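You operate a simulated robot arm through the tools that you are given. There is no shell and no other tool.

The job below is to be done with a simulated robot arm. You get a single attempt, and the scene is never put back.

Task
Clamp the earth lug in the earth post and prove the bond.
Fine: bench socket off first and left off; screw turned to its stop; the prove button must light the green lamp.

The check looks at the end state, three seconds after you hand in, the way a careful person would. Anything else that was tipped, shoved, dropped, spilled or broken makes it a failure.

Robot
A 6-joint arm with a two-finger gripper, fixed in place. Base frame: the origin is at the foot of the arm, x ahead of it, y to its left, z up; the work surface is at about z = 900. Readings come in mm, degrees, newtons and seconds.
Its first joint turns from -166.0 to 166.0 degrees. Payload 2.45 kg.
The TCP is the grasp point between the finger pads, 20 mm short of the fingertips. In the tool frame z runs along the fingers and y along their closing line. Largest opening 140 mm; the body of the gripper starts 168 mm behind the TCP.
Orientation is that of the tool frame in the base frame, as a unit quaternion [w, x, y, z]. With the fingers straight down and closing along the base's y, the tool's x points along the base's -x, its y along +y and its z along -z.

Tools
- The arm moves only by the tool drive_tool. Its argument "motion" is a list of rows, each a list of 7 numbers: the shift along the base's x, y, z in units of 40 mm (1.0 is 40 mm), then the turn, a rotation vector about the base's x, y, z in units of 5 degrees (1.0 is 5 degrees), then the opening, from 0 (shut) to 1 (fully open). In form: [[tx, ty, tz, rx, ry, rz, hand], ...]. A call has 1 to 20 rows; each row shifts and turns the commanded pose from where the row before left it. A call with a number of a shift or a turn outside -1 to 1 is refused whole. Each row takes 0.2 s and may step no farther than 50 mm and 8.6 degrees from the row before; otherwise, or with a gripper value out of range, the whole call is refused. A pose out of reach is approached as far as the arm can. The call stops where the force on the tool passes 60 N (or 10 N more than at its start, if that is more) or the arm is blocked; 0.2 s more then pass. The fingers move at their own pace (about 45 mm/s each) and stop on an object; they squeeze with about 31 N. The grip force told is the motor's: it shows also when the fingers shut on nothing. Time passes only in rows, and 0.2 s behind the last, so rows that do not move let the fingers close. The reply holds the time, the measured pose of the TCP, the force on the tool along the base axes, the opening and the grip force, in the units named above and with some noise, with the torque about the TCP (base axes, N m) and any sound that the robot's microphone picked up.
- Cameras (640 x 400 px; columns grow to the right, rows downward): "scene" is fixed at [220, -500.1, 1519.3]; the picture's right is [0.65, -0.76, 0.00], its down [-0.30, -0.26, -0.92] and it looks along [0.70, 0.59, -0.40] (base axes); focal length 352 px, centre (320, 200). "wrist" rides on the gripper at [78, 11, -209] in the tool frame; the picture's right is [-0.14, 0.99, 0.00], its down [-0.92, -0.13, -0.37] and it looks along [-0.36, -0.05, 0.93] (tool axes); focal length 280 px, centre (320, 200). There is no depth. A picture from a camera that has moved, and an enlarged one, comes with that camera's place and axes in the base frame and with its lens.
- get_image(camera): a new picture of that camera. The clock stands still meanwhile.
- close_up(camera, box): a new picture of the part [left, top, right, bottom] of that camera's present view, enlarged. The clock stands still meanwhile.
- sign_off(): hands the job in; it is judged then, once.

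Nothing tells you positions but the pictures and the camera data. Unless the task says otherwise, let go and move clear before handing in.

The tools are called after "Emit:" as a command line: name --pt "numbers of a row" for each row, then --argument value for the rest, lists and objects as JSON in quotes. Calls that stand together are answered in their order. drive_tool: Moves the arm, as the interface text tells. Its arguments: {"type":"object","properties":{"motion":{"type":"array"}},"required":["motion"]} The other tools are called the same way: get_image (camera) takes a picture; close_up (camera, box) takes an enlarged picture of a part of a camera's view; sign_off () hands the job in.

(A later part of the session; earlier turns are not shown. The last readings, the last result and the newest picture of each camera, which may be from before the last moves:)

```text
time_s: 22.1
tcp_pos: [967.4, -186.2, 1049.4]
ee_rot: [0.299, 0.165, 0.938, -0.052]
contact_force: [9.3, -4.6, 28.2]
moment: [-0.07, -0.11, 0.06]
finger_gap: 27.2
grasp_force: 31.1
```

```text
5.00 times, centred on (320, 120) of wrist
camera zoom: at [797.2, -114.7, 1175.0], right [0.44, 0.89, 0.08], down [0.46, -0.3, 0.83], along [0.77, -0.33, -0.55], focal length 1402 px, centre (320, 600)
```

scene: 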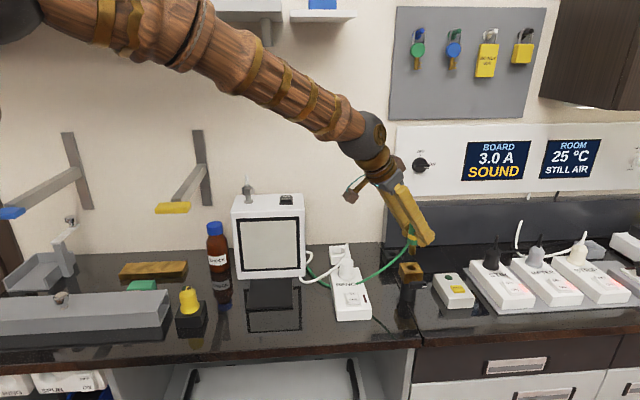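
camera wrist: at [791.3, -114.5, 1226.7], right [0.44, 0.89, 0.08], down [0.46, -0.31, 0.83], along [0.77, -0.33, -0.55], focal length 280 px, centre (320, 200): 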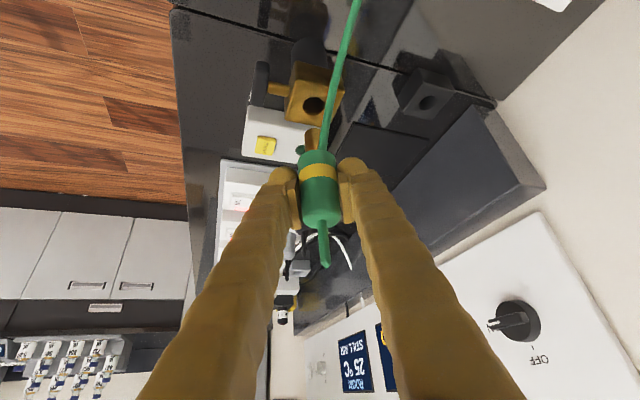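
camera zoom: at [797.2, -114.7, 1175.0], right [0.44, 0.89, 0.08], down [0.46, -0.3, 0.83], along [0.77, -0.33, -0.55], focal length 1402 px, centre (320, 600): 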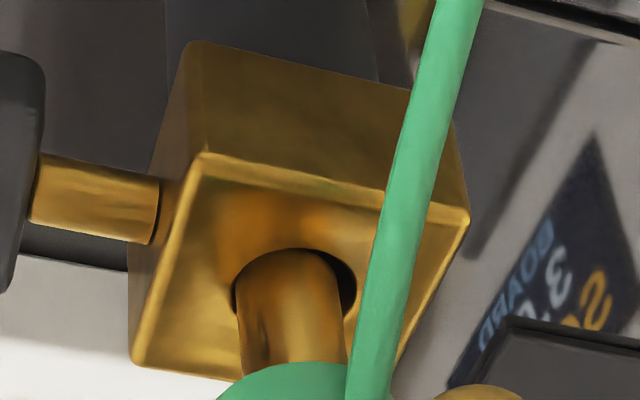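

The pin barely moved while the fingers slid about 4 mm down the lug body, so it is still caught at the rim or just inside it. I lift a little to unload it and inspect the alignment closely.

Emit:
drive_tool --pt "0 0 0.1 0 0 0 0" --pt "0 0 0.1 0 0 0 0" --pt "0 0 0 0 0 0 0"

Emit:
close_up --camera "scene" --box '[403, 244, 427, 272]'

Emit:
close_up --camera "wrist" --box '[290, 80, 350, 160]'

Emit:
close_up --camera "wrist" --box '[260, 100, 380, 240]'

```text
time_s: 22.9
tcp_pos: [966.9, -186.3, 1055.4]
ee_rot: [0.298, 0.165, 0.939, -0.051]
contact_force: [0.1, -0.5, -0.7]
moment: [0.02, -0.01, 0.0]
finger_gap: 27.3
grasp_force: 31.0
```

```text
14.29 times, centred on (415, 258) of scene
camera zoom: at [220.0, -500.1, 1519.3], right [0.65, -0.76, 0.0], down [-0.3, -0.26, -0.92], along [0.7, 0.59, -0.4], focal length 5027 px, centre (-1037, -629)
```

zoom: 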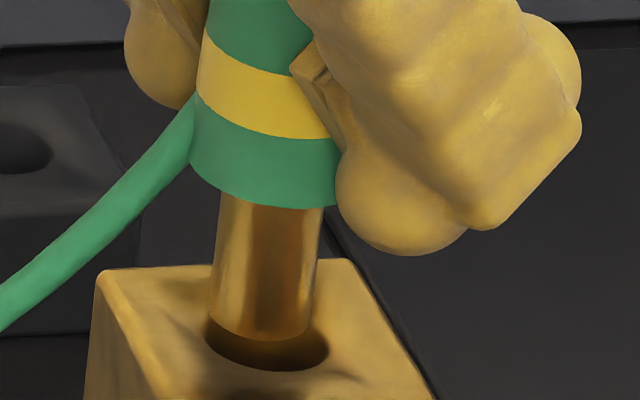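

```text
5.00 times, centred on (320, 120) of wrist
camera zoom: at [797.2, -114.7, 1181.7], right [0.44, 0.89, 0.08], down [0.46, -0.31, 0.83], along [0.77, -0.33, -0.55], focal length 1402 px, centre (320, 600)
```

zoom: 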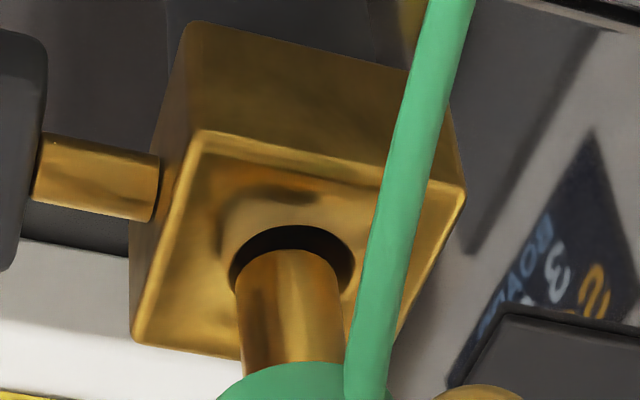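

```text
2.86 times, centred on (320, 170) of wrist
camera zoom: at [797.2, -114.7, 1181.7], right [0.44, 0.89, 0.08], down [0.46, -0.31, 0.83], along [0.77, -0.33, -0.55], focal length 801 px, centre (320, 286)
```

zoom: 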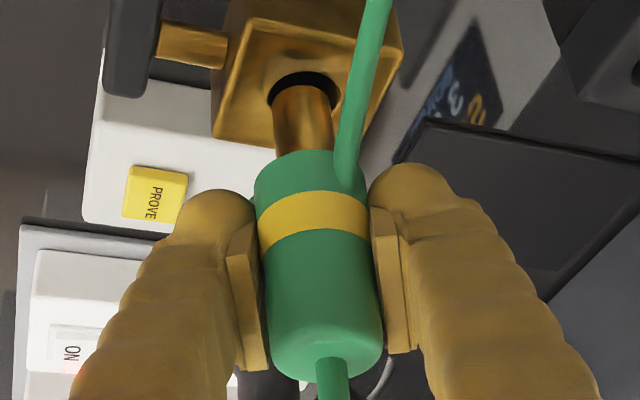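

The pin tip is clear of the hole again. I measure it about 2 mm too far in -x (pin about 19 mm, hole about 22.8 mm). I'll check the lug's tilt with a tighter zoom before correcting.

Emit:
close_up --camera "scene" --box '[405, 238, 425, 270]'

Emit:
close_up --camera "scene" --box '[407, 256, 421, 270]'

```text
12.50 times, centred on (415, 254) of scene
camera zoom: at [220.0, -500.1, 1519.3], right [0.65, -0.76, 0.0], down [-0.3, -0.26, -0.92], along [0.7, 0.59, -0.4], focal length 4398 px, centre (-868, -475)
```

zoom: 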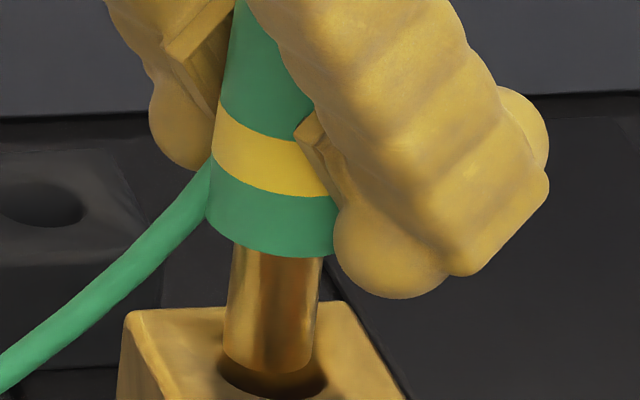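

```text
16.00 times, centred on (414, 263) of scene
camera zoom: at [220.0, -500.1, 1519.3], right [0.65, -0.76, 0.0], down [-0.3, -0.26, -0.92], along [0.7, 0.59, -0.4], focal length 5630 px, centre (-1184, -808)
```

zoom: 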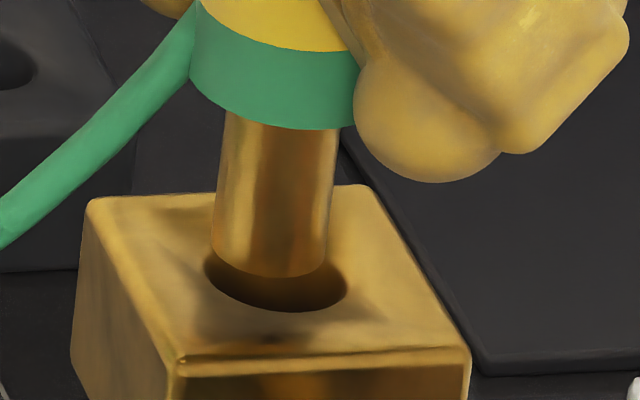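

The tilt is only about 1°, which is fine. I shift +2.2 mm in x and lower gently.

Emit:
drive_tool --pt "0.055 0 0 0 0 0 0" --pt "0 0 -0.06 0 0 0 0" --pt "0 0 -0.06 0 0 0 0" --pt "0 0 -0.06 0 0 0 0" --pt "0 0 0 0 0 0 0"

Emit:
close_up --camera "scene" --box '[407, 256, 421, 270]'

Emit:
close_up --camera "wrist" --box '[290, 80, 350, 160]'

```text
time_s: 24.1
tcp_pos: [969.6, -185.6, 1047.8]
ee_rot: [0.298, 0.165, 0.939, -0.052]
contact_force: [1.2, 0.1, -1.3]
moment: [0.0, -0.06, -0.02]
finger_gap: 27.1
grasp_force: 30.7
```

```text
16.00 times, centred on (414, 263) of scene
camera zoom: at [220.0, -500.1, 1519.3], right [0.65, -0.76, 0.0], down [-0.3, -0.26, -0.92], along [0.7, 0.59, -0.4], focal length 5630 px, centre (-1184, -808)
```

zoom: 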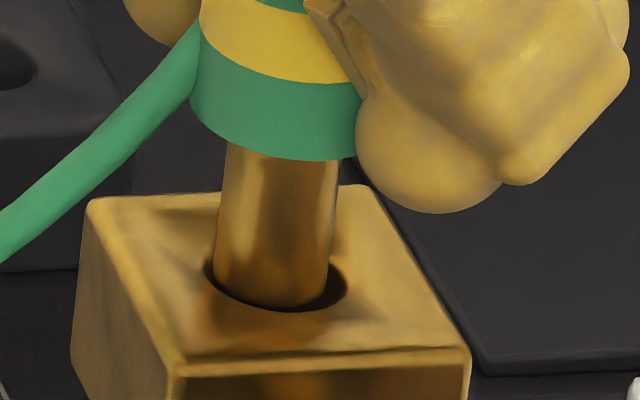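

```text
5.00 times, centred on (320, 120) of wrist
camera zoom: at [799.2, -114.7, 1174.8], right [0.44, 0.89, 0.08], down [0.46, -0.31, 0.83], along [0.77, -0.33, -0.55], focal length 1402 px, centre (320, 600)
```

zoom: 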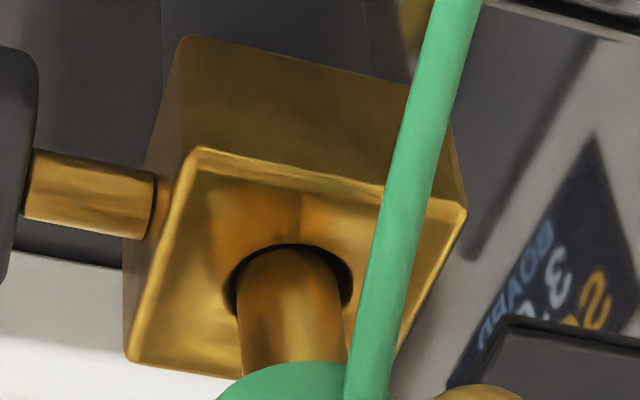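

The pin tip is at rim level with no contact force, and nearly centred. I nudge half a millimetre and continue down.

Emit:
drive_tool --pt "0.012 -0.012 0 0 0 0 0" --pt "0 0 -0.06 0 0 0 0" --pt "0 0 -0.06 0 0 0 0" --pt "0 0 -0.06 0 0 0 0" --pt "0 0 0 0 0 0 0"

Emit:
close_up --camera "scene" --box '[407, 256, 421, 270]'

Emit:
close_up --camera "wrist" --box '[290, 80, 350, 160]'

```text
time_s: 25.3
tcp_pos: [971.0, -187.9, 1041.1]
ee_rot: [0.298, 0.165, 0.939, -0.051]
contact_force: [-0.6, 0.3, -0.2]
moment: [-0.01, 0.0, 0.01]
finger_gap: 27.1
grasp_force: 31.0
```

```text
16.00 times, centred on (414, 263) of scene
camera zoom: at [220.0, -500.1, 1519.3], right [0.65, -0.76, 0.0], down [-0.3, -0.26, -0.92], along [0.7, 0.59, -0.4], focal length 5630 px, centre (-1184, -808)
```

zoom: 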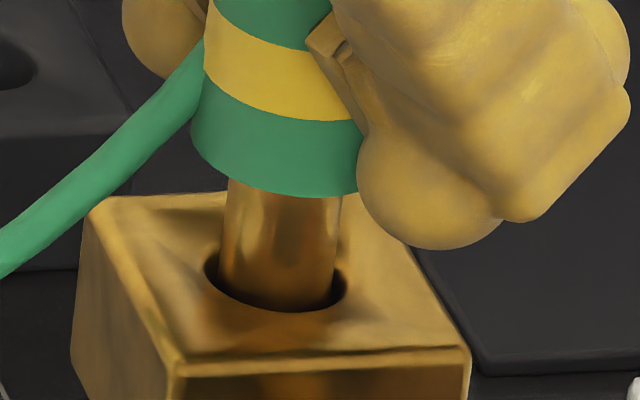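

```text
5.00 times, centred on (320, 120) of wrist
camera zoom: at [799.9, -115.4, 1168.0], right [0.44, 0.89, 0.08], down [0.46, -0.31, 0.83], along [0.77, -0.33, -0.55], focal length 1402 px, centre (320, 600)
```

zoom: 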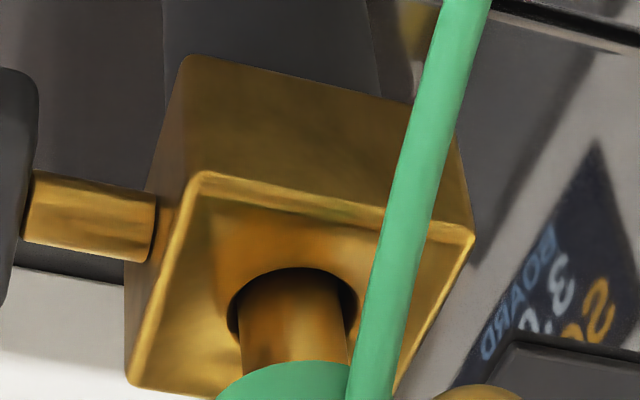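

The pin is sliding into the hole freely. I continue lowering until the fingertips are a few mm above the block.

Emit:
drive_tool --pt "0 0 -0.06 0 0 0 0" --pt "0 0 -0.06 0 0 0 0" --pt "0 0 -0.06 0 0 0 0" --pt "0 0 -0.06 0 0 0 0" --pt "0 0 -0.06 0 0 0 0" --pt "0 0 0 0 0 0 0"

Emit:
close_up --camera "scene" --box '[405, 252, 423, 270]'

Emit:
close_up --camera "wrist" --box '[260, 80, 380, 220]'

```text
time_s: 26.7
tcp_pos: [969.9, -187.3, 1028.7]
ee_rot: [0.298, 0.166, 0.939, -0.052]
contact_force: [0.0, -0.2, -0.9]
moment: [-0.03, -0.03, 0.0]
finger_gap: 27.2
grasp_force: 31.1
```

```text
16.00 times, centred on (414, 261) of scene
camera zoom: at [220.0, -500.1, 1519.3], right [0.65, -0.76, 0.0], down [-0.3, -0.26, -0.92], along [0.7, 0.59, -0.4], focal length 5630 px, centre (-1184, -776)
```

zoom: 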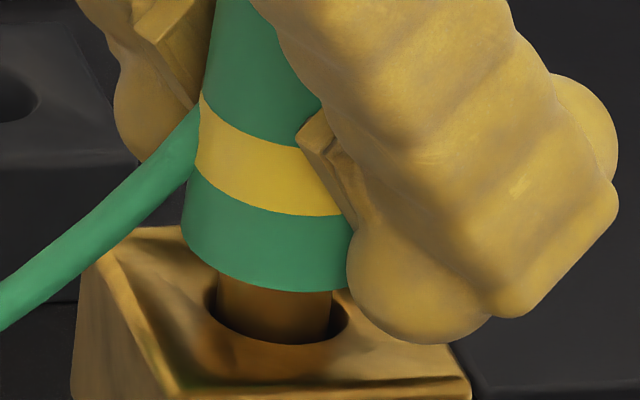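

```text
2.86 times, centred on (320, 150) of wrist
camera zoom: at [799.9, -115.1, 1156.1], right [0.44, 0.89, 0.08], down [0.46, -0.31, 0.83], along [0.77, -0.33, -0.55], focal length 801 px, centre (320, 343)
```

zoom: 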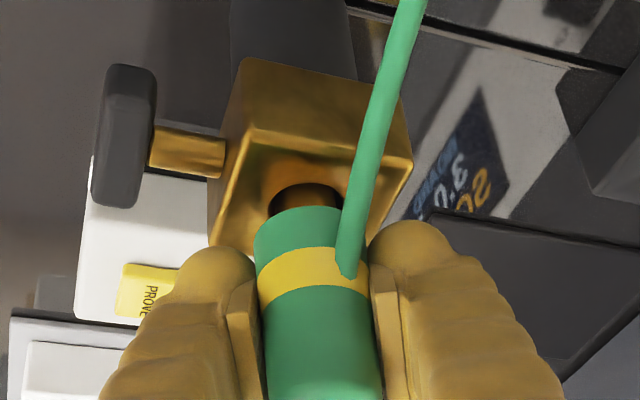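

No contact yet and about 11 mm remain. I lower another 7 mm, which keeps the fingertips just clear of the block.

Emit:
drive_tool --pt "0 0 -0.06 0 0 0 0" --pt "0 0 -0.06 0 0 0 0" --pt "0 0 -0.055 0 0 0 0" --pt "0 0 0 0 0 0 0"

Emit:
close_up --camera "scene" --box '[402, 250, 426, 274]'

Emit:
close_up --camera "wrist" --box '[260, 80, 380, 220]'

```text
time_s: 27.7
tcp_pos: [970.6, -186.8, 1021.9]
ee_rot: [0.299, 0.164, 0.939, -0.052]
contact_force: [1.0, 0.5, -0.5]
moment: [-0.02, -0.04, -0.03]
finger_gap: 27.3
grasp_force: 30.5
```

```text
16.00 times, centred on (414, 262) of scene
camera zoom: at [220.0, -500.1, 1519.3], right [0.65, -0.76, 0.0], down [-0.3, -0.26, -0.92], along [0.7, 0.59, -0.4], focal length 5630 px, centre (-1184, -792)
```

zoom: 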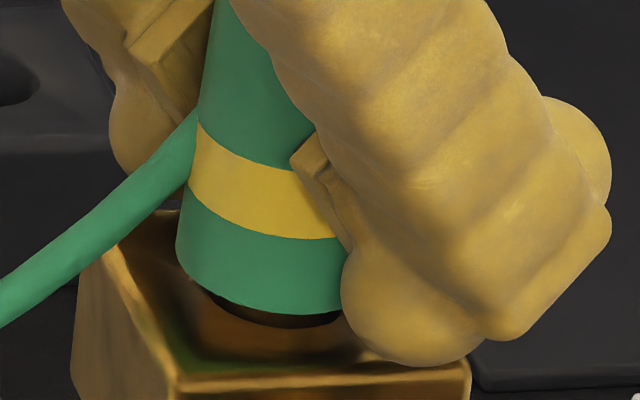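

```text
2.86 times, centred on (320, 150) of wrist
camera zoom: at [799.7, -115.0, 1149.0], right [0.44, 0.89, 0.08], down [0.46, -0.31, 0.83], along [0.77, -0.33, -0.55], focal length 801 px, centre (320, 343)
```

zoom: 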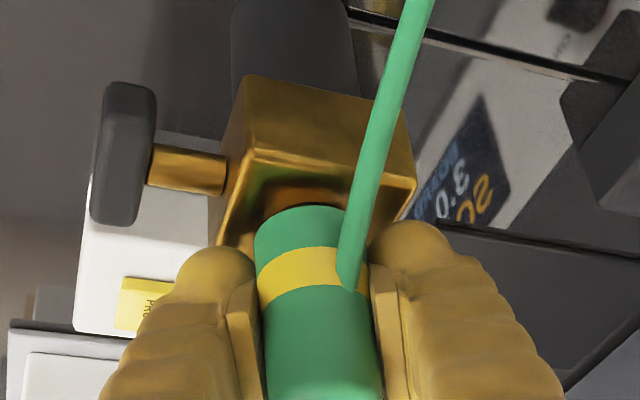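

About 4 mm remain before the body sits on the block. I lower 2 mm more, then open gently so the lug settles.

Emit:
drive_tool --pt "0 0 -0.025 0 0 0 0" --pt "0 0 -0.025 0 0 0 0" --pt "0 0 0 0 0 0 0"

```text
time_s: 28.5
tcp_pos: [970.3, -186.3, 1020.8]
ee_rot: [0.298, 0.165, 0.939, -0.052]
contact_force: [1.1, 0.3, -0.1]
moment: [0.0, 0.02, -0.02]
finger_gap: 27.0
grasp_force: 31.2
```

Emit:
drive_tool --pt "0 0 0 0 0 0 0.24" --pt "0 0 0 0 0 0 0.3" --pt "0 0 0 0 0 0 0.35" --pt "0 0 0 0 0 0 0.4"

Emit:
close_up --camera "scene" --box '[395, 235, 431, 275]'

Emit:
close_up --camera "wrist" --box '[240, 80, 400, 240]'

```text
time_s: 29.5
tcp_pos: [970.1, -187.7, 1019.8]
ee_rot: [0.298, 0.165, 0.939, -0.051]
contact_force: [0.4, 1.4, 0.6]
moment: [0.02, -0.02, -0.01]
finger_gap: 56.0
grasp_force: 0.1
```

```text
10.00 times, centred on (413, 255) of scene
camera zoom: at [220.0, -500.1, 1519.3], right [0.65, -0.76, 0.0], down [-0.3, -0.26, -0.92], along [0.7, 0.59, -0.4], focal length 3519 px, centre (-610, -350)
```

zoom: 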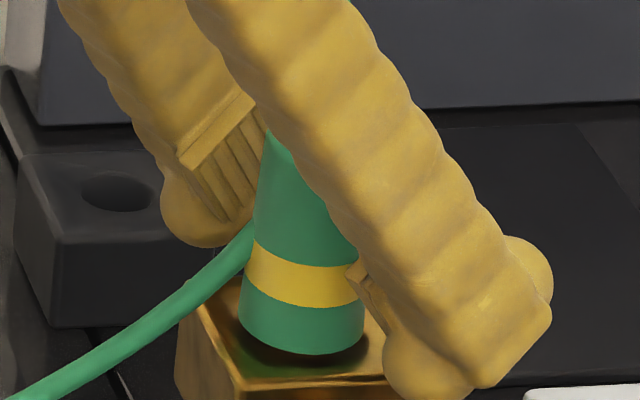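

```text
2.50 times, centred on (320, 160) of wrist
camera zoom: at [799.7, -115.1, 1147.3], right [0.44, 0.89, 0.08], down [0.46, -0.31, 0.83], along [0.77, -0.33, -0.55], focal length 701 px, centre (320, 300)
```

zoom: 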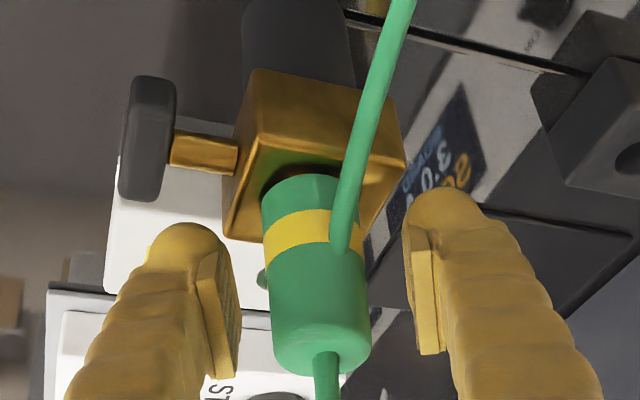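

The lug has dropped and sits upright on the block. I retract along the tool axis and then inspect the lug and screw.

Emit:
drive_tool --pt "-0.136 0.049 0.204 0 0 0 0.45" --pt "-0.272 0.098 0.407 0 0 0 0.45" --pt "-0.408 0.148 0.611 0 0 0 0.45" --pt "-0.408 0.148 0.611 0 0 0 0.45" --pt "-0.408 0.148 0.611 0 0 0 0.45" --pt "-0.2 0.1 0.6 0 0 0 0.45"

Emit:
get_image --camera "wrist"

Emit:
close_up --camera "scene" --box '[370, 220, 490, 330]'

Emit:
close_up --camera "scene" --box '[395, 245, 435, 295]'

```text
time_s: 30.9
tcp_pos: [896.9, -161.0, 1142.7]
ee_rot: [0.298, 0.165, 0.939, -0.052]
contact_force: [0.5, 1.0, -0.2]
moment: [0.01, -0.02, 0.0]
finger_gap: 63.1
grasp_force: 0.1
```

```text
taken
camera wrist: at [726.6, -87.6, 1268.9], right [0.44, 0.89, 0.08], down [0.46, -0.31, 0.83], along [0.77, -0.33, -0.55], focal length 280 px, centre (320, 200)
```

wrist: 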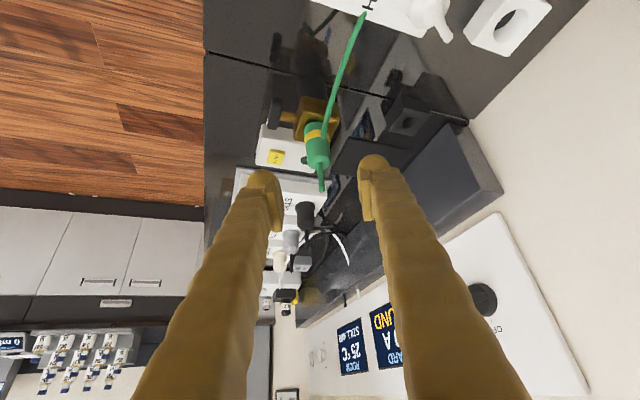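

```text
3.64 times, centred on (430, 275) of scene
camera zoom: at [220.0, -500.1, 1519.3], right [0.65, -0.76, 0.0], down [-0.3, -0.26, -0.92], along [0.7, 0.59, -0.4], focal length 1280 px, centre (-80, -73)
```

zoom: 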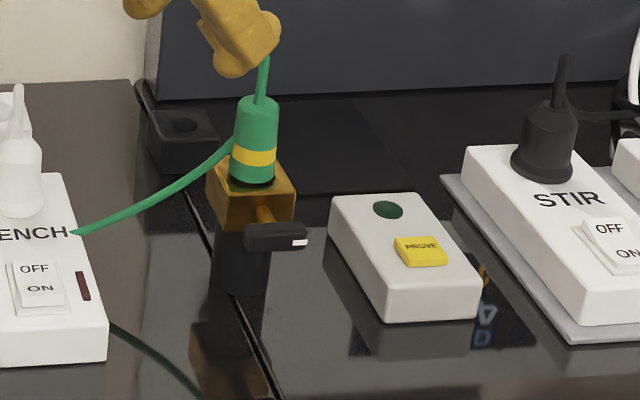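

```text
8.00 times, centred on (415, 270) of scene
camera zoom: at [220.0, -500.1, 1519.3], right [0.65, -0.76, 0.0], down [-0.3, -0.26, -0.92], along [0.7, 0.59, -0.4], focal length 2815 px, centre (-440, -360)
```

zoom: 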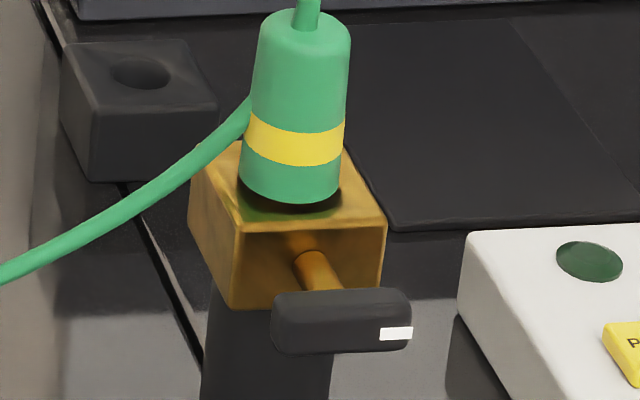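

The lug is seated on the block at z≈990. The clamp screw's black T-bar is at about (927, -224, 975). Its axis points inward along (0.69, 0.725, 0), and the bar lies horizontal with its white mark at the right end. I'll move in front of the post and swing the tool round to face along the screw axis.

Emit:
drive_tool --pt "-0.096 -0.268 0.02 0 0 0.943 0.3" --pt "-0.096 -0.268 0.02 0 0 0.943 0.3" --pt "-0.096 -0.268 0.02 0 0 0.943 0.3" --pt "-0.096 -0.268 0.02 0 0 0.943 0.3" --pt "-0.096 -0.268 0.02 0 0 0.943 0.3" --pt "-0.096 -0.268 0.02 0 0 0.943 0.3" --pt "-0.096 -0.268 0.02 0 0 0.943 0.3" --pt "-0.096 -0.268 0.02 0 0 0.943 0.3" --pt "-0.096 -0.268 0.02 0 0 0.943 0.3" --pt "-0.096 -0.268 0.02 0 0 0.943 0.3" --pt "-0.096 -0.268 0.02 0 0 0.943 0.3" --pt "-0.096 -0.268 0.02 0 0 0.943 0.3" --pt "-0.096 -0.268 0.02 0 0 0.943 0.3" --pt "-0.096 -0.268 0.02 0 0 0.943 0.3" --pt "0 0 0 0 0 0 0.3"

Emit:
get_image --camera "wrist"

Emit:
get_image --camera "scene"

```text
time_s: 34.1
tcp_pos: [844.4, -309.1, 1152.4]
ee_rot: [0.278, -0.373, 0.877, 0.119]
contact_force: [-0.3, 0.2, 0.7]
moment: [0.01, 0.02, 0.03]
finger_gap: 42.1
grasp_force: 0.0
```

```text
taken
camera wrist: at [707.6, -435.6, 1279.9], right [-0.64, 0.77, 0.08], down [0.47, 0.3, 0.83], along [0.62, 0.57, -0.55], focal length 280 px, centre (320, 200)
```

wrist: 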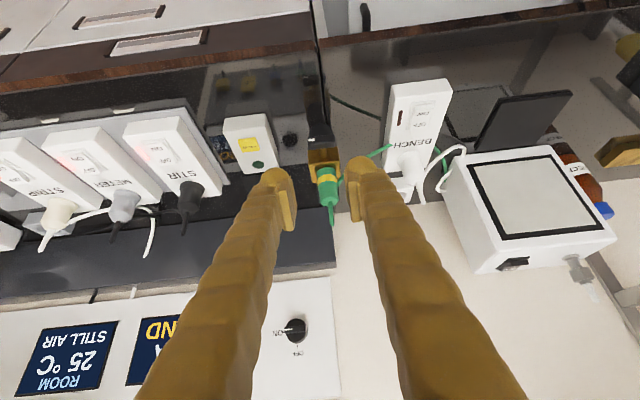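

```text
taken
```

scene: 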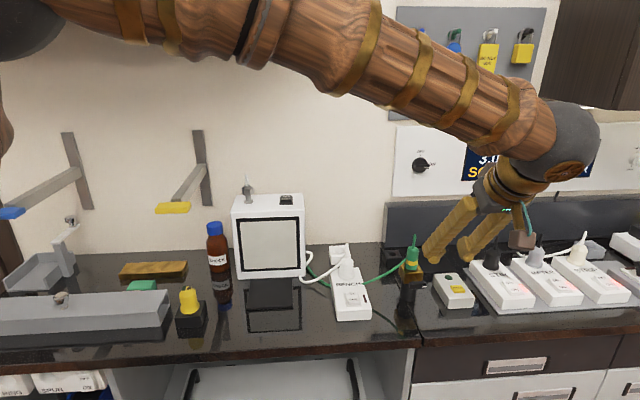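

The tool now faces the post. I tilt it up to horizontal while backing off slightly.

Emit:
drive_tool --pt "-0.063 -0.066 0 0.719 -0.695 0 0.3" --pt "-0.063 -0.066 0 0.719 -0.695 0 0.3" --pt "-0.063 -0.066 0 0.719 -0.695 0 0.3" --pt "-0.063 -0.066 0 0.719 -0.695 0 0.3" --pt "-0.063 -0.066 0 0.719 -0.695 0 0.3" --pt "-0.063 -0.066 0 0.719 -0.695 0 0.3" --pt "-0.063 -0.066 0 0.719 -0.695 0 0.3" --pt "-0.063 -0.066 0 0.719 -0.695 0 0.3" --pt "-0.063 -0.066 0 0.719 -0.695 0 0.3" --pt "-0.063 -0.066 0 0.719 -0.695 0 0.3" --pt "-0.063 -0.066 0 0.719 -0.695 0 0.3" --pt "0 0 0 0 0 0 0.3"

Emit:
get_image --camera "wrist"

Emit:
get_image --camera "scene"

```text
time_s: 36.7
tcp_pos: [815.1, -338.0, 1155.0]
ee_rot: [0.652, -0.276, 0.649, 0.277]
contact_force: [0.2, 0.3, -0.3]
moment: [0.05, 0.02, 0.03]
finger_gap: 42.0
grasp_force: 0.0
```

```text
taken
camera wrist: at [662.6, -481.8, 1075.6], right [-0.71, 0.69, 0.14], down [-0.17, -0.36, 0.92], along [0.68, 0.63, 0.37], focal length 280 px, centre (320, 200)
```

wrist: 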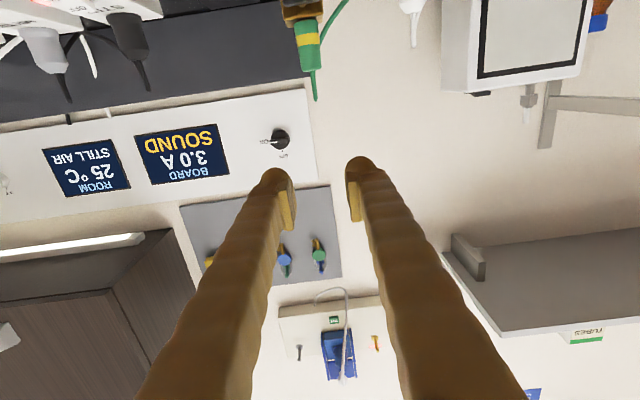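

```text
taken
```

scene: 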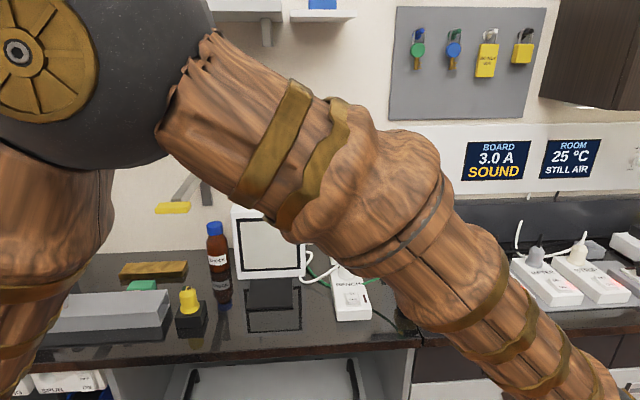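

The tool is horizontal and aimed along the screw axis. I now roll it -90° so the fingers close vertically, which leaves room to turn clockwise later.

Emit:
drive_tool --pt "0 0 -0.1 -0.695 -0.719 0 0.3" --pt "0 0 -0.1 -0.695 -0.719 0 0.3" --pt "0 0 -0.1 -0.695 -0.719 0 0.3" --pt "0 0 -0.1 -0.695 -0.719 0 0.3" --pt "0 0 -0.1 -0.695 -0.719 0 0.3" --pt "0 0 -0.1 -0.695 -0.719 0 0.3" --pt "0 0 -0.1 -0.695 -0.719 0 0.3" --pt "0 0 -0.1 -0.695 -0.719 0 0.3" --pt "0 0 -0.1 -0.695 -0.719 0 0.3" --pt "0 0 -0.1 -0.695 -0.719 0 0.3" --pt "0 0 -0.1 -0.695 -0.719 0 0.3" --pt "0 0 -0.1 -0.695 -0.719 0 0.3" --pt "0 0 -0.1 -0.695 -0.719 0 0.3" --pt "0 0 -0.1 -0.695 -0.719 0 0.3" --pt "0 0 -0.1 -0.695 -0.719 0 0.3" --pt "0 0 -0.1 -0.695 -0.719 0 0.3" --pt "0 0 -0.1 -0.695 -0.719 0 0.3" --pt "0 0 -0.1 -0.695 -0.719 0 0.3" --pt "0 0 0 0 0 0 0.3"

Emit:
get_image --camera "wrist"

Emit:
get_image --camera "scene"

```text
time_s: 40.7
tcp_pos: [889.8, -401.6, 1241.8]
ee_rot: [0.681, -0.56, 0.47, -0.025]
contact_force: [-0.7, 0.9, -0.2]
moment: [0.0, 0.03, -0.02]
finger_gap: 42.2
grasp_force: 0.1
out of reach, approached as far as the arm can: row 7, 8, 9, 10, 11, 12, 13, 14, 15, 16, 17, 18
```

```text
taken
camera wrist: at [787.3, -598.4, 1200.6], right [-0.57, 0.44, -0.69], down [-0.7, 0.2, 0.69], along [0.44, 0.87, 0.2], focal length 280 px, centre (320, 200)
```

wrist: 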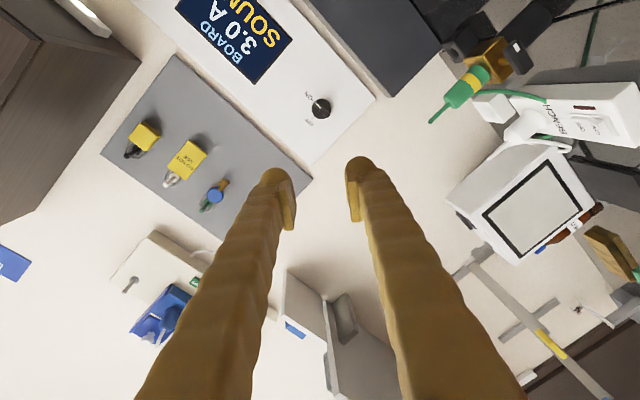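

```text
taken
```

scene: 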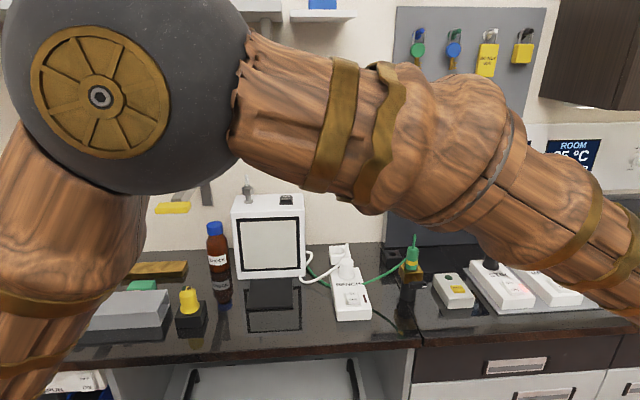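

Rolling in that direction runs into a joint limit past about -30°. I roll back the other way and see how far the positive direction goes.

Emit:
drive_tool --pt "0 0 0 0.695 0.719 0 0.3" --pt "0 0 0 0.695 0.719 0 0.3" --pt "0 0 0 0.695 0.719 0 0.3" --pt "0 0 0 0.695 0.719 0 0.3" --pt "0 0 0 0.695 0.719 0 0.3" --pt "0 0 0 0.695 0.719 0 0.3" --pt "0 0 0 0.695 0.719 0 0.3" --pt "0 0 0 0.695 0.719 0 0.3" --pt "0 0 0 0.695 0.719 0 0.3" --pt "0 0 0 0.695 0.719 0 0.3" --pt "0 0 0 0.695 0.719 0 0.3" --pt "0 0 0 0.695 0.719 0 0.3" --pt "0 0 0 0.695 0.719 0 0.3" --pt "0 0 0 0.695 0.719 0 0.3" --pt "0 0 0 0.695 0.719 0 0.3" --pt "0 0 0 0.695 0.719 0 0.3" --pt "0 0 0 0.695 0.719 0 0.3" --pt "0 0 0 0.695 0.719 0 0.3" --pt "0 0 0 0 0 0 0.3"

Emit:
get_image --camera "scene"

```text
time_s: 44.7
tcp_pos: [889.5, -402.7, 1241.8]
ee_rot: [0.519, -0.075, 0.691, 0.498]
contact_force: [-0.3, -0.1, 1.2]
moment: [0.01, -0.04, 0.03]
finger_gap: 42.0
grasp_force: 0.0
```

```text
taken
```

scene: 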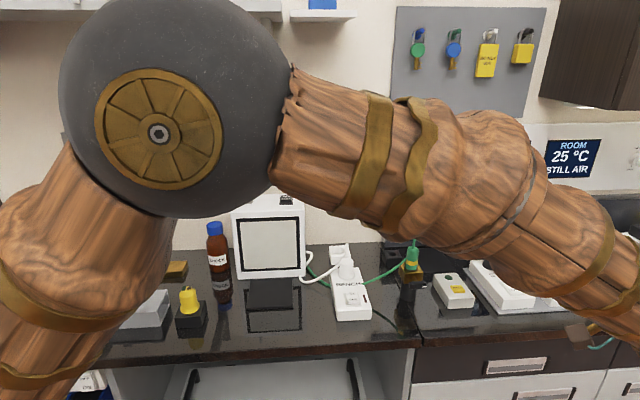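

The commanded pose followed the actual one, so I'm now at roll of about +38°. I continue rolling positive to +90° (closing line vertical) while returning to the staging point.

Emit:
drive_tool --pt "-0.169 0.147 -0.3 0.6425 0.766 0.034 0.3" --pt "-0.169 0.147 -0.3 0.6425 0.766 0.034 0.3" --pt "-0.169 0.147 -0.3 0.6425 0.766 0.034 0.3" --pt "-0.169 0.147 -0.3 0.6425 0.766 0.034 0.3" --pt "-0.169 0.147 -0.3 0.6425 0.766 0.034 0.3" --pt "-0.169 0.147 -0.3 0.6425 0.766 0.034 0.3" --pt "-0.169 0.147 -0.3 0.6425 0.766 0.034 0.3" --pt "-0.169 0.147 -0.3 0.6425 0.766 0.034 0.3" --pt "-0.169 0.147 -0.3 0.6425 0.766 0.034 0.3" --pt "-0.169 0.147 -0.3 0.6425 0.766 0.034 0.3" --pt "-0.169 0.147 -0.3 -0.29 0.28 -0.74 0.3" --pt "0 0 0 0 0 0 0.3"

Emit:
get_image --camera "wrist"

Emit:
get_image --camera "scene"

```text
time_s: 47.3
tcp_pos: [814.2, -337.2, 1108.1]
ee_rot: [0.276, 0.251, 0.661, 0.651]
contact_force: [-0.3, 0.0, -0.3]
moment: [0.01, -0.01, 0.01]
finger_gap: 41.9
grasp_force: 0.0
```

```text
taken
camera wrist: at [612.6, -435.1, 1117.6], right [0.07, -0.07, 0.99], down [0.41, -0.91, -0.09], along [0.91, 0.42, -0.04], focal length 280 px, centre (320, 200)
```

wrist: 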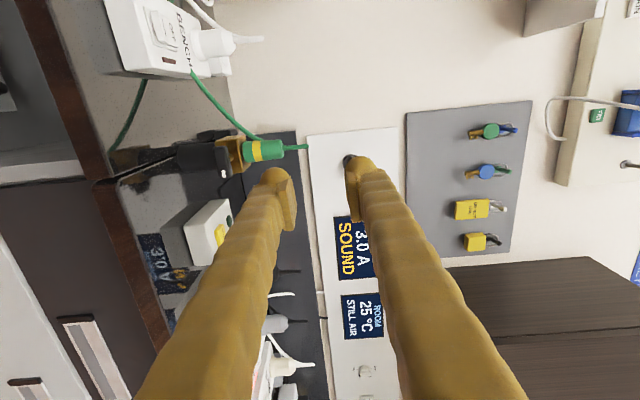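

```text
taken
```

scene: 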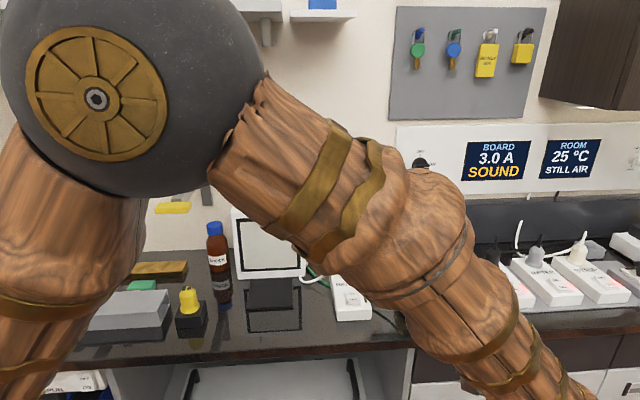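

The fingers now close vertically and the tool is horizontal along the screw axis. The wrist camera sees the post from the side, so I zoom in to measure the bar.

Emit:
close_up --camera "wrist" --box '[150, 110, 310, 210]'

Emit:
close_up --camera "wrist" --box '[190, 125, 270, 185]'

```text
4.00 times, centred on (230, 160) of wrist
camera zoom: at [612.6, -435.1, 1117.6], right [0.07, -0.07, 0.99], down [0.41, -0.91, -0.09], along [0.91, 0.42, -0.04], focal length 1122 px, centre (680, 360)
```

zoom: 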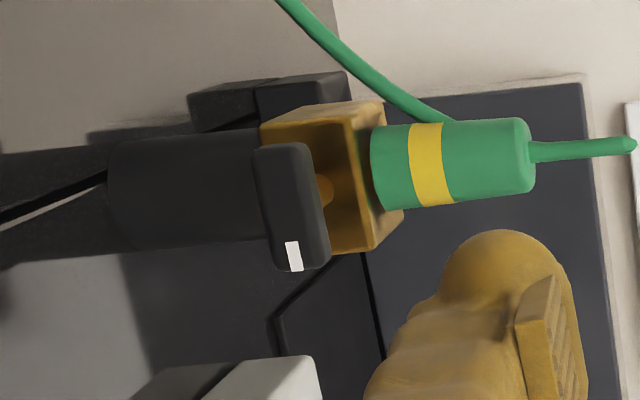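

```text
6.67 times, centred on (230, 155) of wrist
camera zoom: at [612.6, -435.1, 1117.6], right [0.07, -0.07, 0.99], down [0.41, -0.91, -0.09], along [0.91, 0.42, -0.04], focal length 1869 px, centre (920, 500)
```

zoom: 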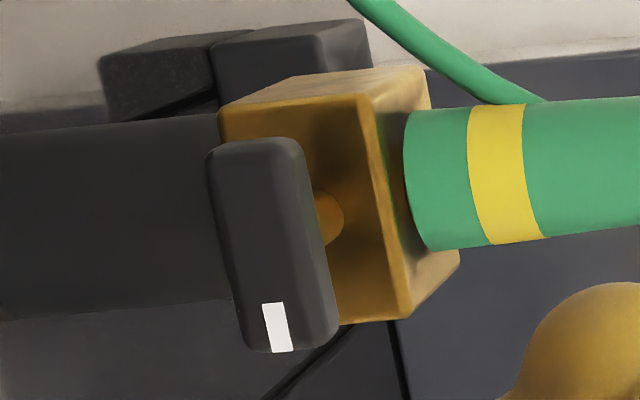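

I take the screw axis at z≈975, with the bar centre at about (926, -225, 975), about 43 mm long and 18 mm thick and lying horizontal. I move to a pre-grasp point 100 mm in front of it.

Emit:
drive_tool --pt "0.178 0.166 -0.555 0 0 0 0.3" --pt "0.178 0.166 -0.555 0 0 0 0.3" --pt "0.178 0.166 -0.555 0 0 0 0.3" --pt "0.178 0.166 -0.555 0 0 0 0.3" --pt "0.178 0.166 -0.555 0 0 0 0.3" --pt "0.178 0.166 -0.555 0 0 0 0.3" --pt "0 0 0 0 0 0 0.3"

Emit:
get_image --camera "wrist"

Emit:
get_image --camera "scene"

```text
time_s: 48.9
tcp_pos: [857.9, -297.1, 976.1]
ee_rot: [0.276, 0.251, 0.661, 0.651]
contact_force: [0.3, 0.2, -0.2]
moment: [-0.01, 0.01, 0.01]
finger_gap: 42.0
grasp_force: 0.1
```

```text
taken
camera wrist: at [655.6, -395.7, 984.6], right [0.07, -0.07, 1.0], down [0.41, -0.91, -0.09], along [0.91, 0.42, -0.04], focal length 280 px, centre (320, 200)
```

wrist: 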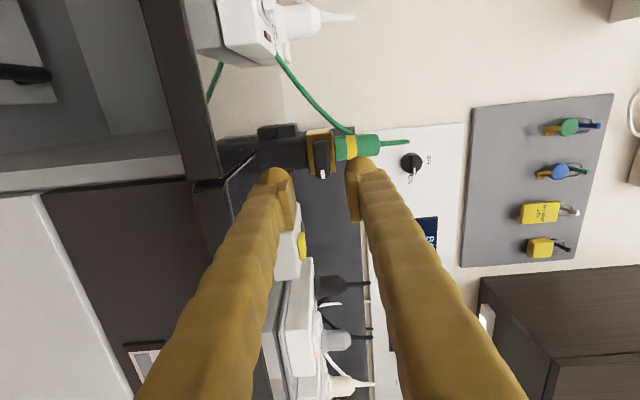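

```text
taken
```

scene: 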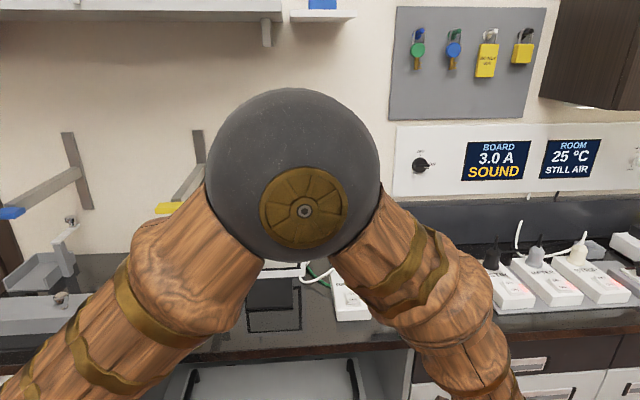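

Reach is good and the bar lies on the tool axis. I zoom in to verify before advancing.

Emit:
close_up --camera "wrist" --box '[240, 110, 400, 230]'

Emit:
close_up --camera "wrist" --box '[290, 120, 360, 190]'

```text
3.33 times, centred on (320, 170) of wrist
camera zoom: at [655.6, -395.7, 984.6], right [0.07, -0.07, 1.0], down [0.41, -0.91, -0.09], along [0.91, 0.42, -0.04], focal length 935 px, centre (320, 300)
```

zoom: 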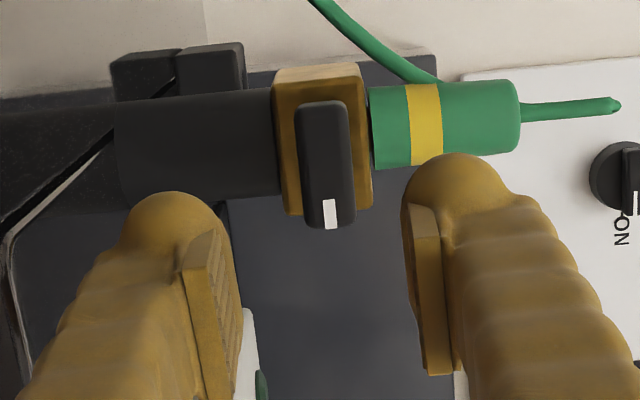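

```text
5.71 times, centred on (325, 155) of wrist
camera zoom: at [655.6, -395.7, 984.6], right [0.07, -0.07, 1.0], down [0.41, -0.91, -0.09], along [0.91, 0.42, -0.04], focal length 1602 px, centre (291, 457)
```

zoom: 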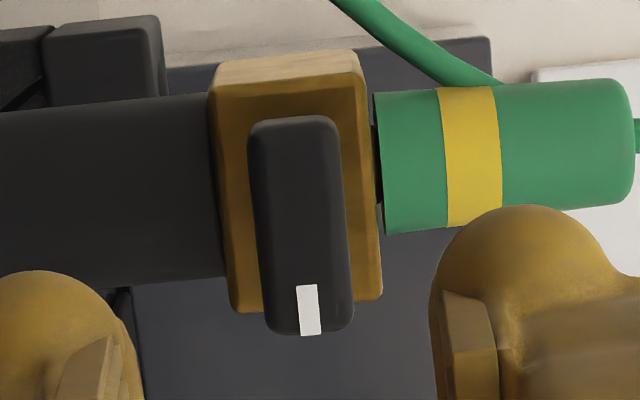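

The bar is about 1.5 mm above the tool axis and perhaps a few mm left of it. I advance 60 mm with a small z correction and measure again closer in.

Emit:
drive_tool --pt "0.345 0.362 0.0375 0 0 0 0.3" --pt "0.345 0.362 0 0 0 0 0.3" --pt "0.345 0.362 0 0 0 0 0.3" --pt "0 0 0 0 0 0 0.3"

Emit:
get_image --camera "wrist"

Emit:
close_up --camera "wrist" --box '[240, 110, 400, 230]'

```text
time_s: 49.9
tcp_pos: [899.0, -254.6, 977.5]
ee_rot: [0.275, 0.25, 0.661, 0.651]
contact_force: [0.4, 0.0, 0.0]
moment: [-0.02, -0.01, -0.01]
finger_gap: 42.1
grasp_force: 0.0
```

```text
taken
camera wrist: at [696.8, -352.6, 986.6], right [0.07, -0.07, 1.0], down [0.41, -0.91, -0.09], along [0.91, 0.42, -0.04], focal length 280 px, centre (320, 200)
```

wrist: 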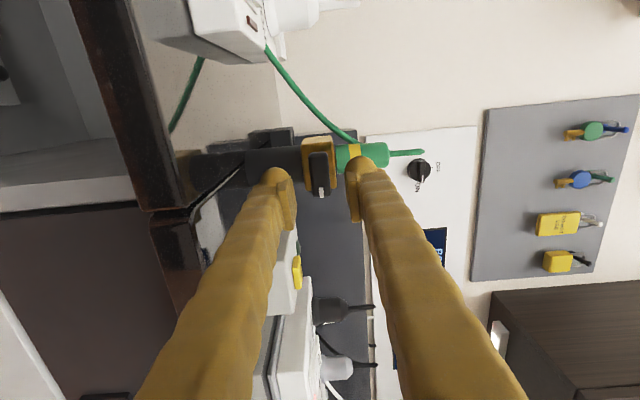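

```text
3.33 times, centred on (320, 170) of wrist
camera zoom: at [696.8, -352.6, 986.6], right [0.07, -0.07, 1.0], down [0.41, -0.91, -0.09], along [0.91, 0.42, -0.04], focal length 935 px, centre (320, 300)
```

zoom: 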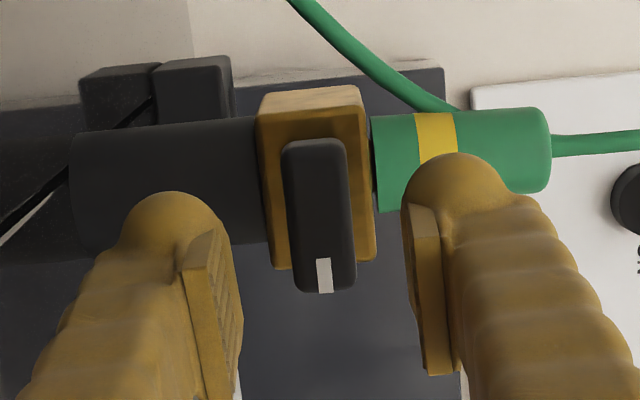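

The view suggests the screw axis is nearer azimuth 43° and a few mm left of my tool axis. I'll compromise on the offset, turn the tool by -3°, and advance so the fingers straddle the bar. After that I'll use the forces to fine-centre.

Emit:
drive_tool --pt "0.156 0.2 0 0 0 -0.15 0.3" --pt "0.156 0.2 0 0 0 -0.15 0.3" --pt "0.156 0.2 0 0 0 -0.15 0.3" --pt "0.156 0.2 0 0 0 -0.15 0.3" --pt "0 0 0 0 0 0 0.3"

Emit:
get_image --camera "wrist"

Emit:
close_up --camera "wrist" --box '[240, 110, 400, 230]'

```text
time_s: 51.1
tcp_pos: [924.1, -221.1, 979.1]
ee_rot: [0.293, 0.268, 0.654, 0.644]
contact_force: [0.2, -0.3, 0.2]
moment: [0.01, -0.02, -0.02]
finger_gap: 42.1
grasp_force: 0.0
```

```text
taken
camera wrist: at [716.7, -309.5, 986.7], right [0.07, -0.07, 1.0], down [0.37, -0.93, -0.09], along [0.93, 0.37, -0.04], focal length 280 px, centre (320, 200)
```

wrist: 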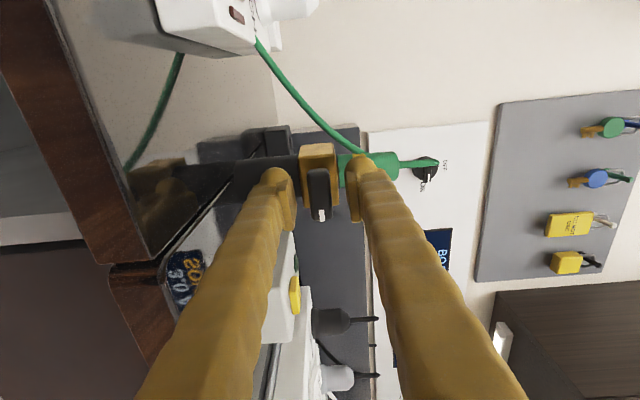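

```text
3.33 times, centred on (320, 170) of wrist
camera zoom: at [716.7, -309.5, 986.7], right [0.07, -0.07, 1.0], down [0.37, -0.93, -0.09], along [0.93, 0.37, -0.04], focal length 935 px, centre (320, 300)
```

zoom: 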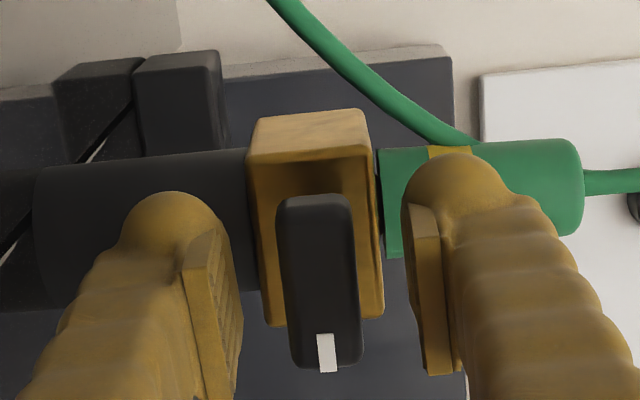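

The bar sits between the pads at the right depth and height, but about 3 mm left of the tool axis. I zoom in to check its squareness before the last correction.

Emit:
close_up --camera "wrist" --box '[290, 140, 360, 230]'

```text
4.44 times, centred on (325, 185) of wrist
camera zoom: at [716.7, -309.5, 986.7], right [0.07, -0.07, 1.0], down [0.37, -0.93, -0.09], along [0.93, 0.37, -0.04], focal length 1246 px, centre (298, 267)
```

zoom: 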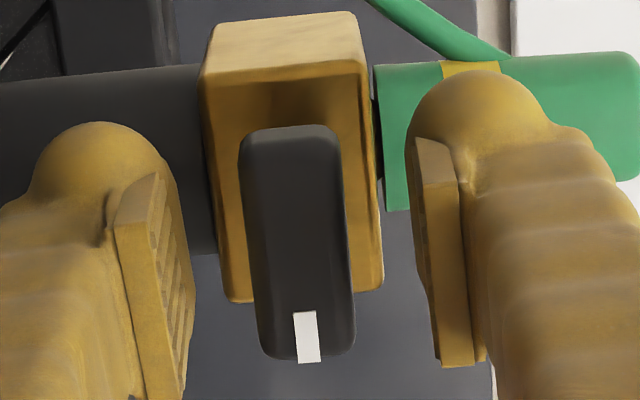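

The bar is square to the tool, with its right end about 3° lower than the fingers. I roll +3°, shift 3 mm left, then close on the bar.

Emit:
drive_tool --pt "-0.026 0.028 0 0.22 0.205 0 0.3" --pt "-0.026 0.028 0 0.22 0.205 0 0.3" --pt "0 0 0 0 0 0 0.3" --pt "0 0 0 0 0 0 0"

Emit:
drive_tool --pt "0 0 0 0 0 0 0" --pt "0 0 0 0 0 0 0" --pt "0 0 0 0 0 0 0"

Emit:
close_up --camera "wrist" --box '[270, 120, 380, 250]'

```text
time_s: 52.1
tcp_pos: [920.5, -221.4, 978.2]
ee_rot: [0.275, 0.284, 0.648, 0.651]
contact_force: [-0.1, 0.5, 2.8]
moment: [-0.02, -0.03, -0.04]
finger_gap: 17.2
grasp_force: 8.2
```

```text
time_s: 52.9
tcp_pos: [922.3, -220.4, 978.5]
ee_rot: [0.276, 0.284, 0.647, 0.651]
contact_force: [1.0, 0.9, 5.8]
moment: [0.03, -0.02, 0.06]
finger_gap: 16.3
grasp_force: 41.7
```

```text
3.08 times, centred on (325, 185) of wrist
camera zoom: at [715.0, -307.7, 990.9], right [0.1, -0.11, 0.99], down [0.36, -0.92, -0.14], along [0.93, 0.37, -0.06], focal length 863 px, centre (305, 246)
```

zoom: 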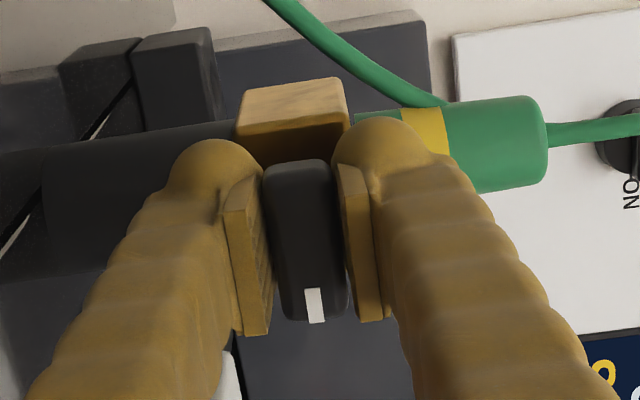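

I have the bar gripped (16 mm gap, firm). I raise half a mm to relax the small upward force and begin turning clockwise in small steps while watching forces.

Emit:
drive_tool --pt "0 0 0.0125 0 0 0 0" --pt "0 0 0 0.3645 0.3425 0 0" --pt "0 0 0 0.3645 0.3425 0 0" --pt "0 0 0 0.3645 0.3425 0 0" --pt "0 0 0 0.3645 0.3425 0 0" --pt "0 0 0 0 0 0 0"

Emit:
close_up --camera "wrist" --box '[270, 120, 380, 250]'

```text
time_s: 54.3
tcp_pos: [921.4, -220.5, 978.0]
ee_rot: [0.219, 0.34, 0.62, 0.672]
contact_force: [1.6, 6.2, 12.6]
moment: [0.05, -0.09, 0.1]
finger_gap: 16.0
grasp_force: 42.1
```

```text
3.08 times, centred on (325, 185) of wrist
camera zoom: at [717.4, -310.0, 1004.6], right [0.22, -0.23, 0.95], down [0.34, -0.89, -0.3], along [0.92, 0.38, -0.12], focal length 863 px, centre (305, 246)
```

zoom: 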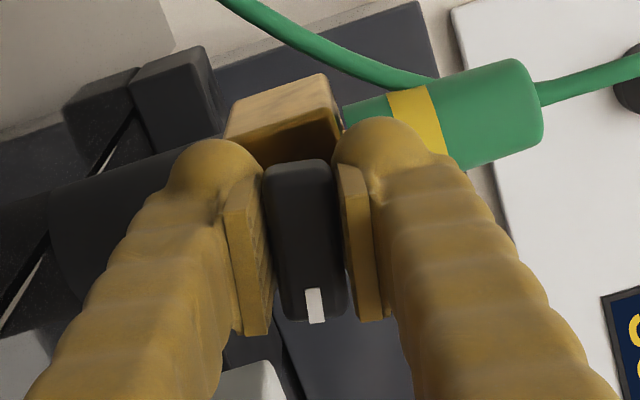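

The bar turns with the fingers. The upward and leftward forces show the tool centre is slightly off the screw axis, so I probe the stiffness by raising 1 mm.

Emit:
drive_tool --pt "0 0 0.025 0 0 0 0" --pt "0 0 0 0 0 0 0"

```text
time_s: 54.9
tcp_pos: [921.2, -219.2, 979.4]
ee_rot: [0.218, 0.341, 0.619, 0.673]
contact_force: [9.5, 8.6, -0.9]
moment: [-0.02, 0.02, 0.0]
finger_gap: 16.2
grasp_force: 42.2
```

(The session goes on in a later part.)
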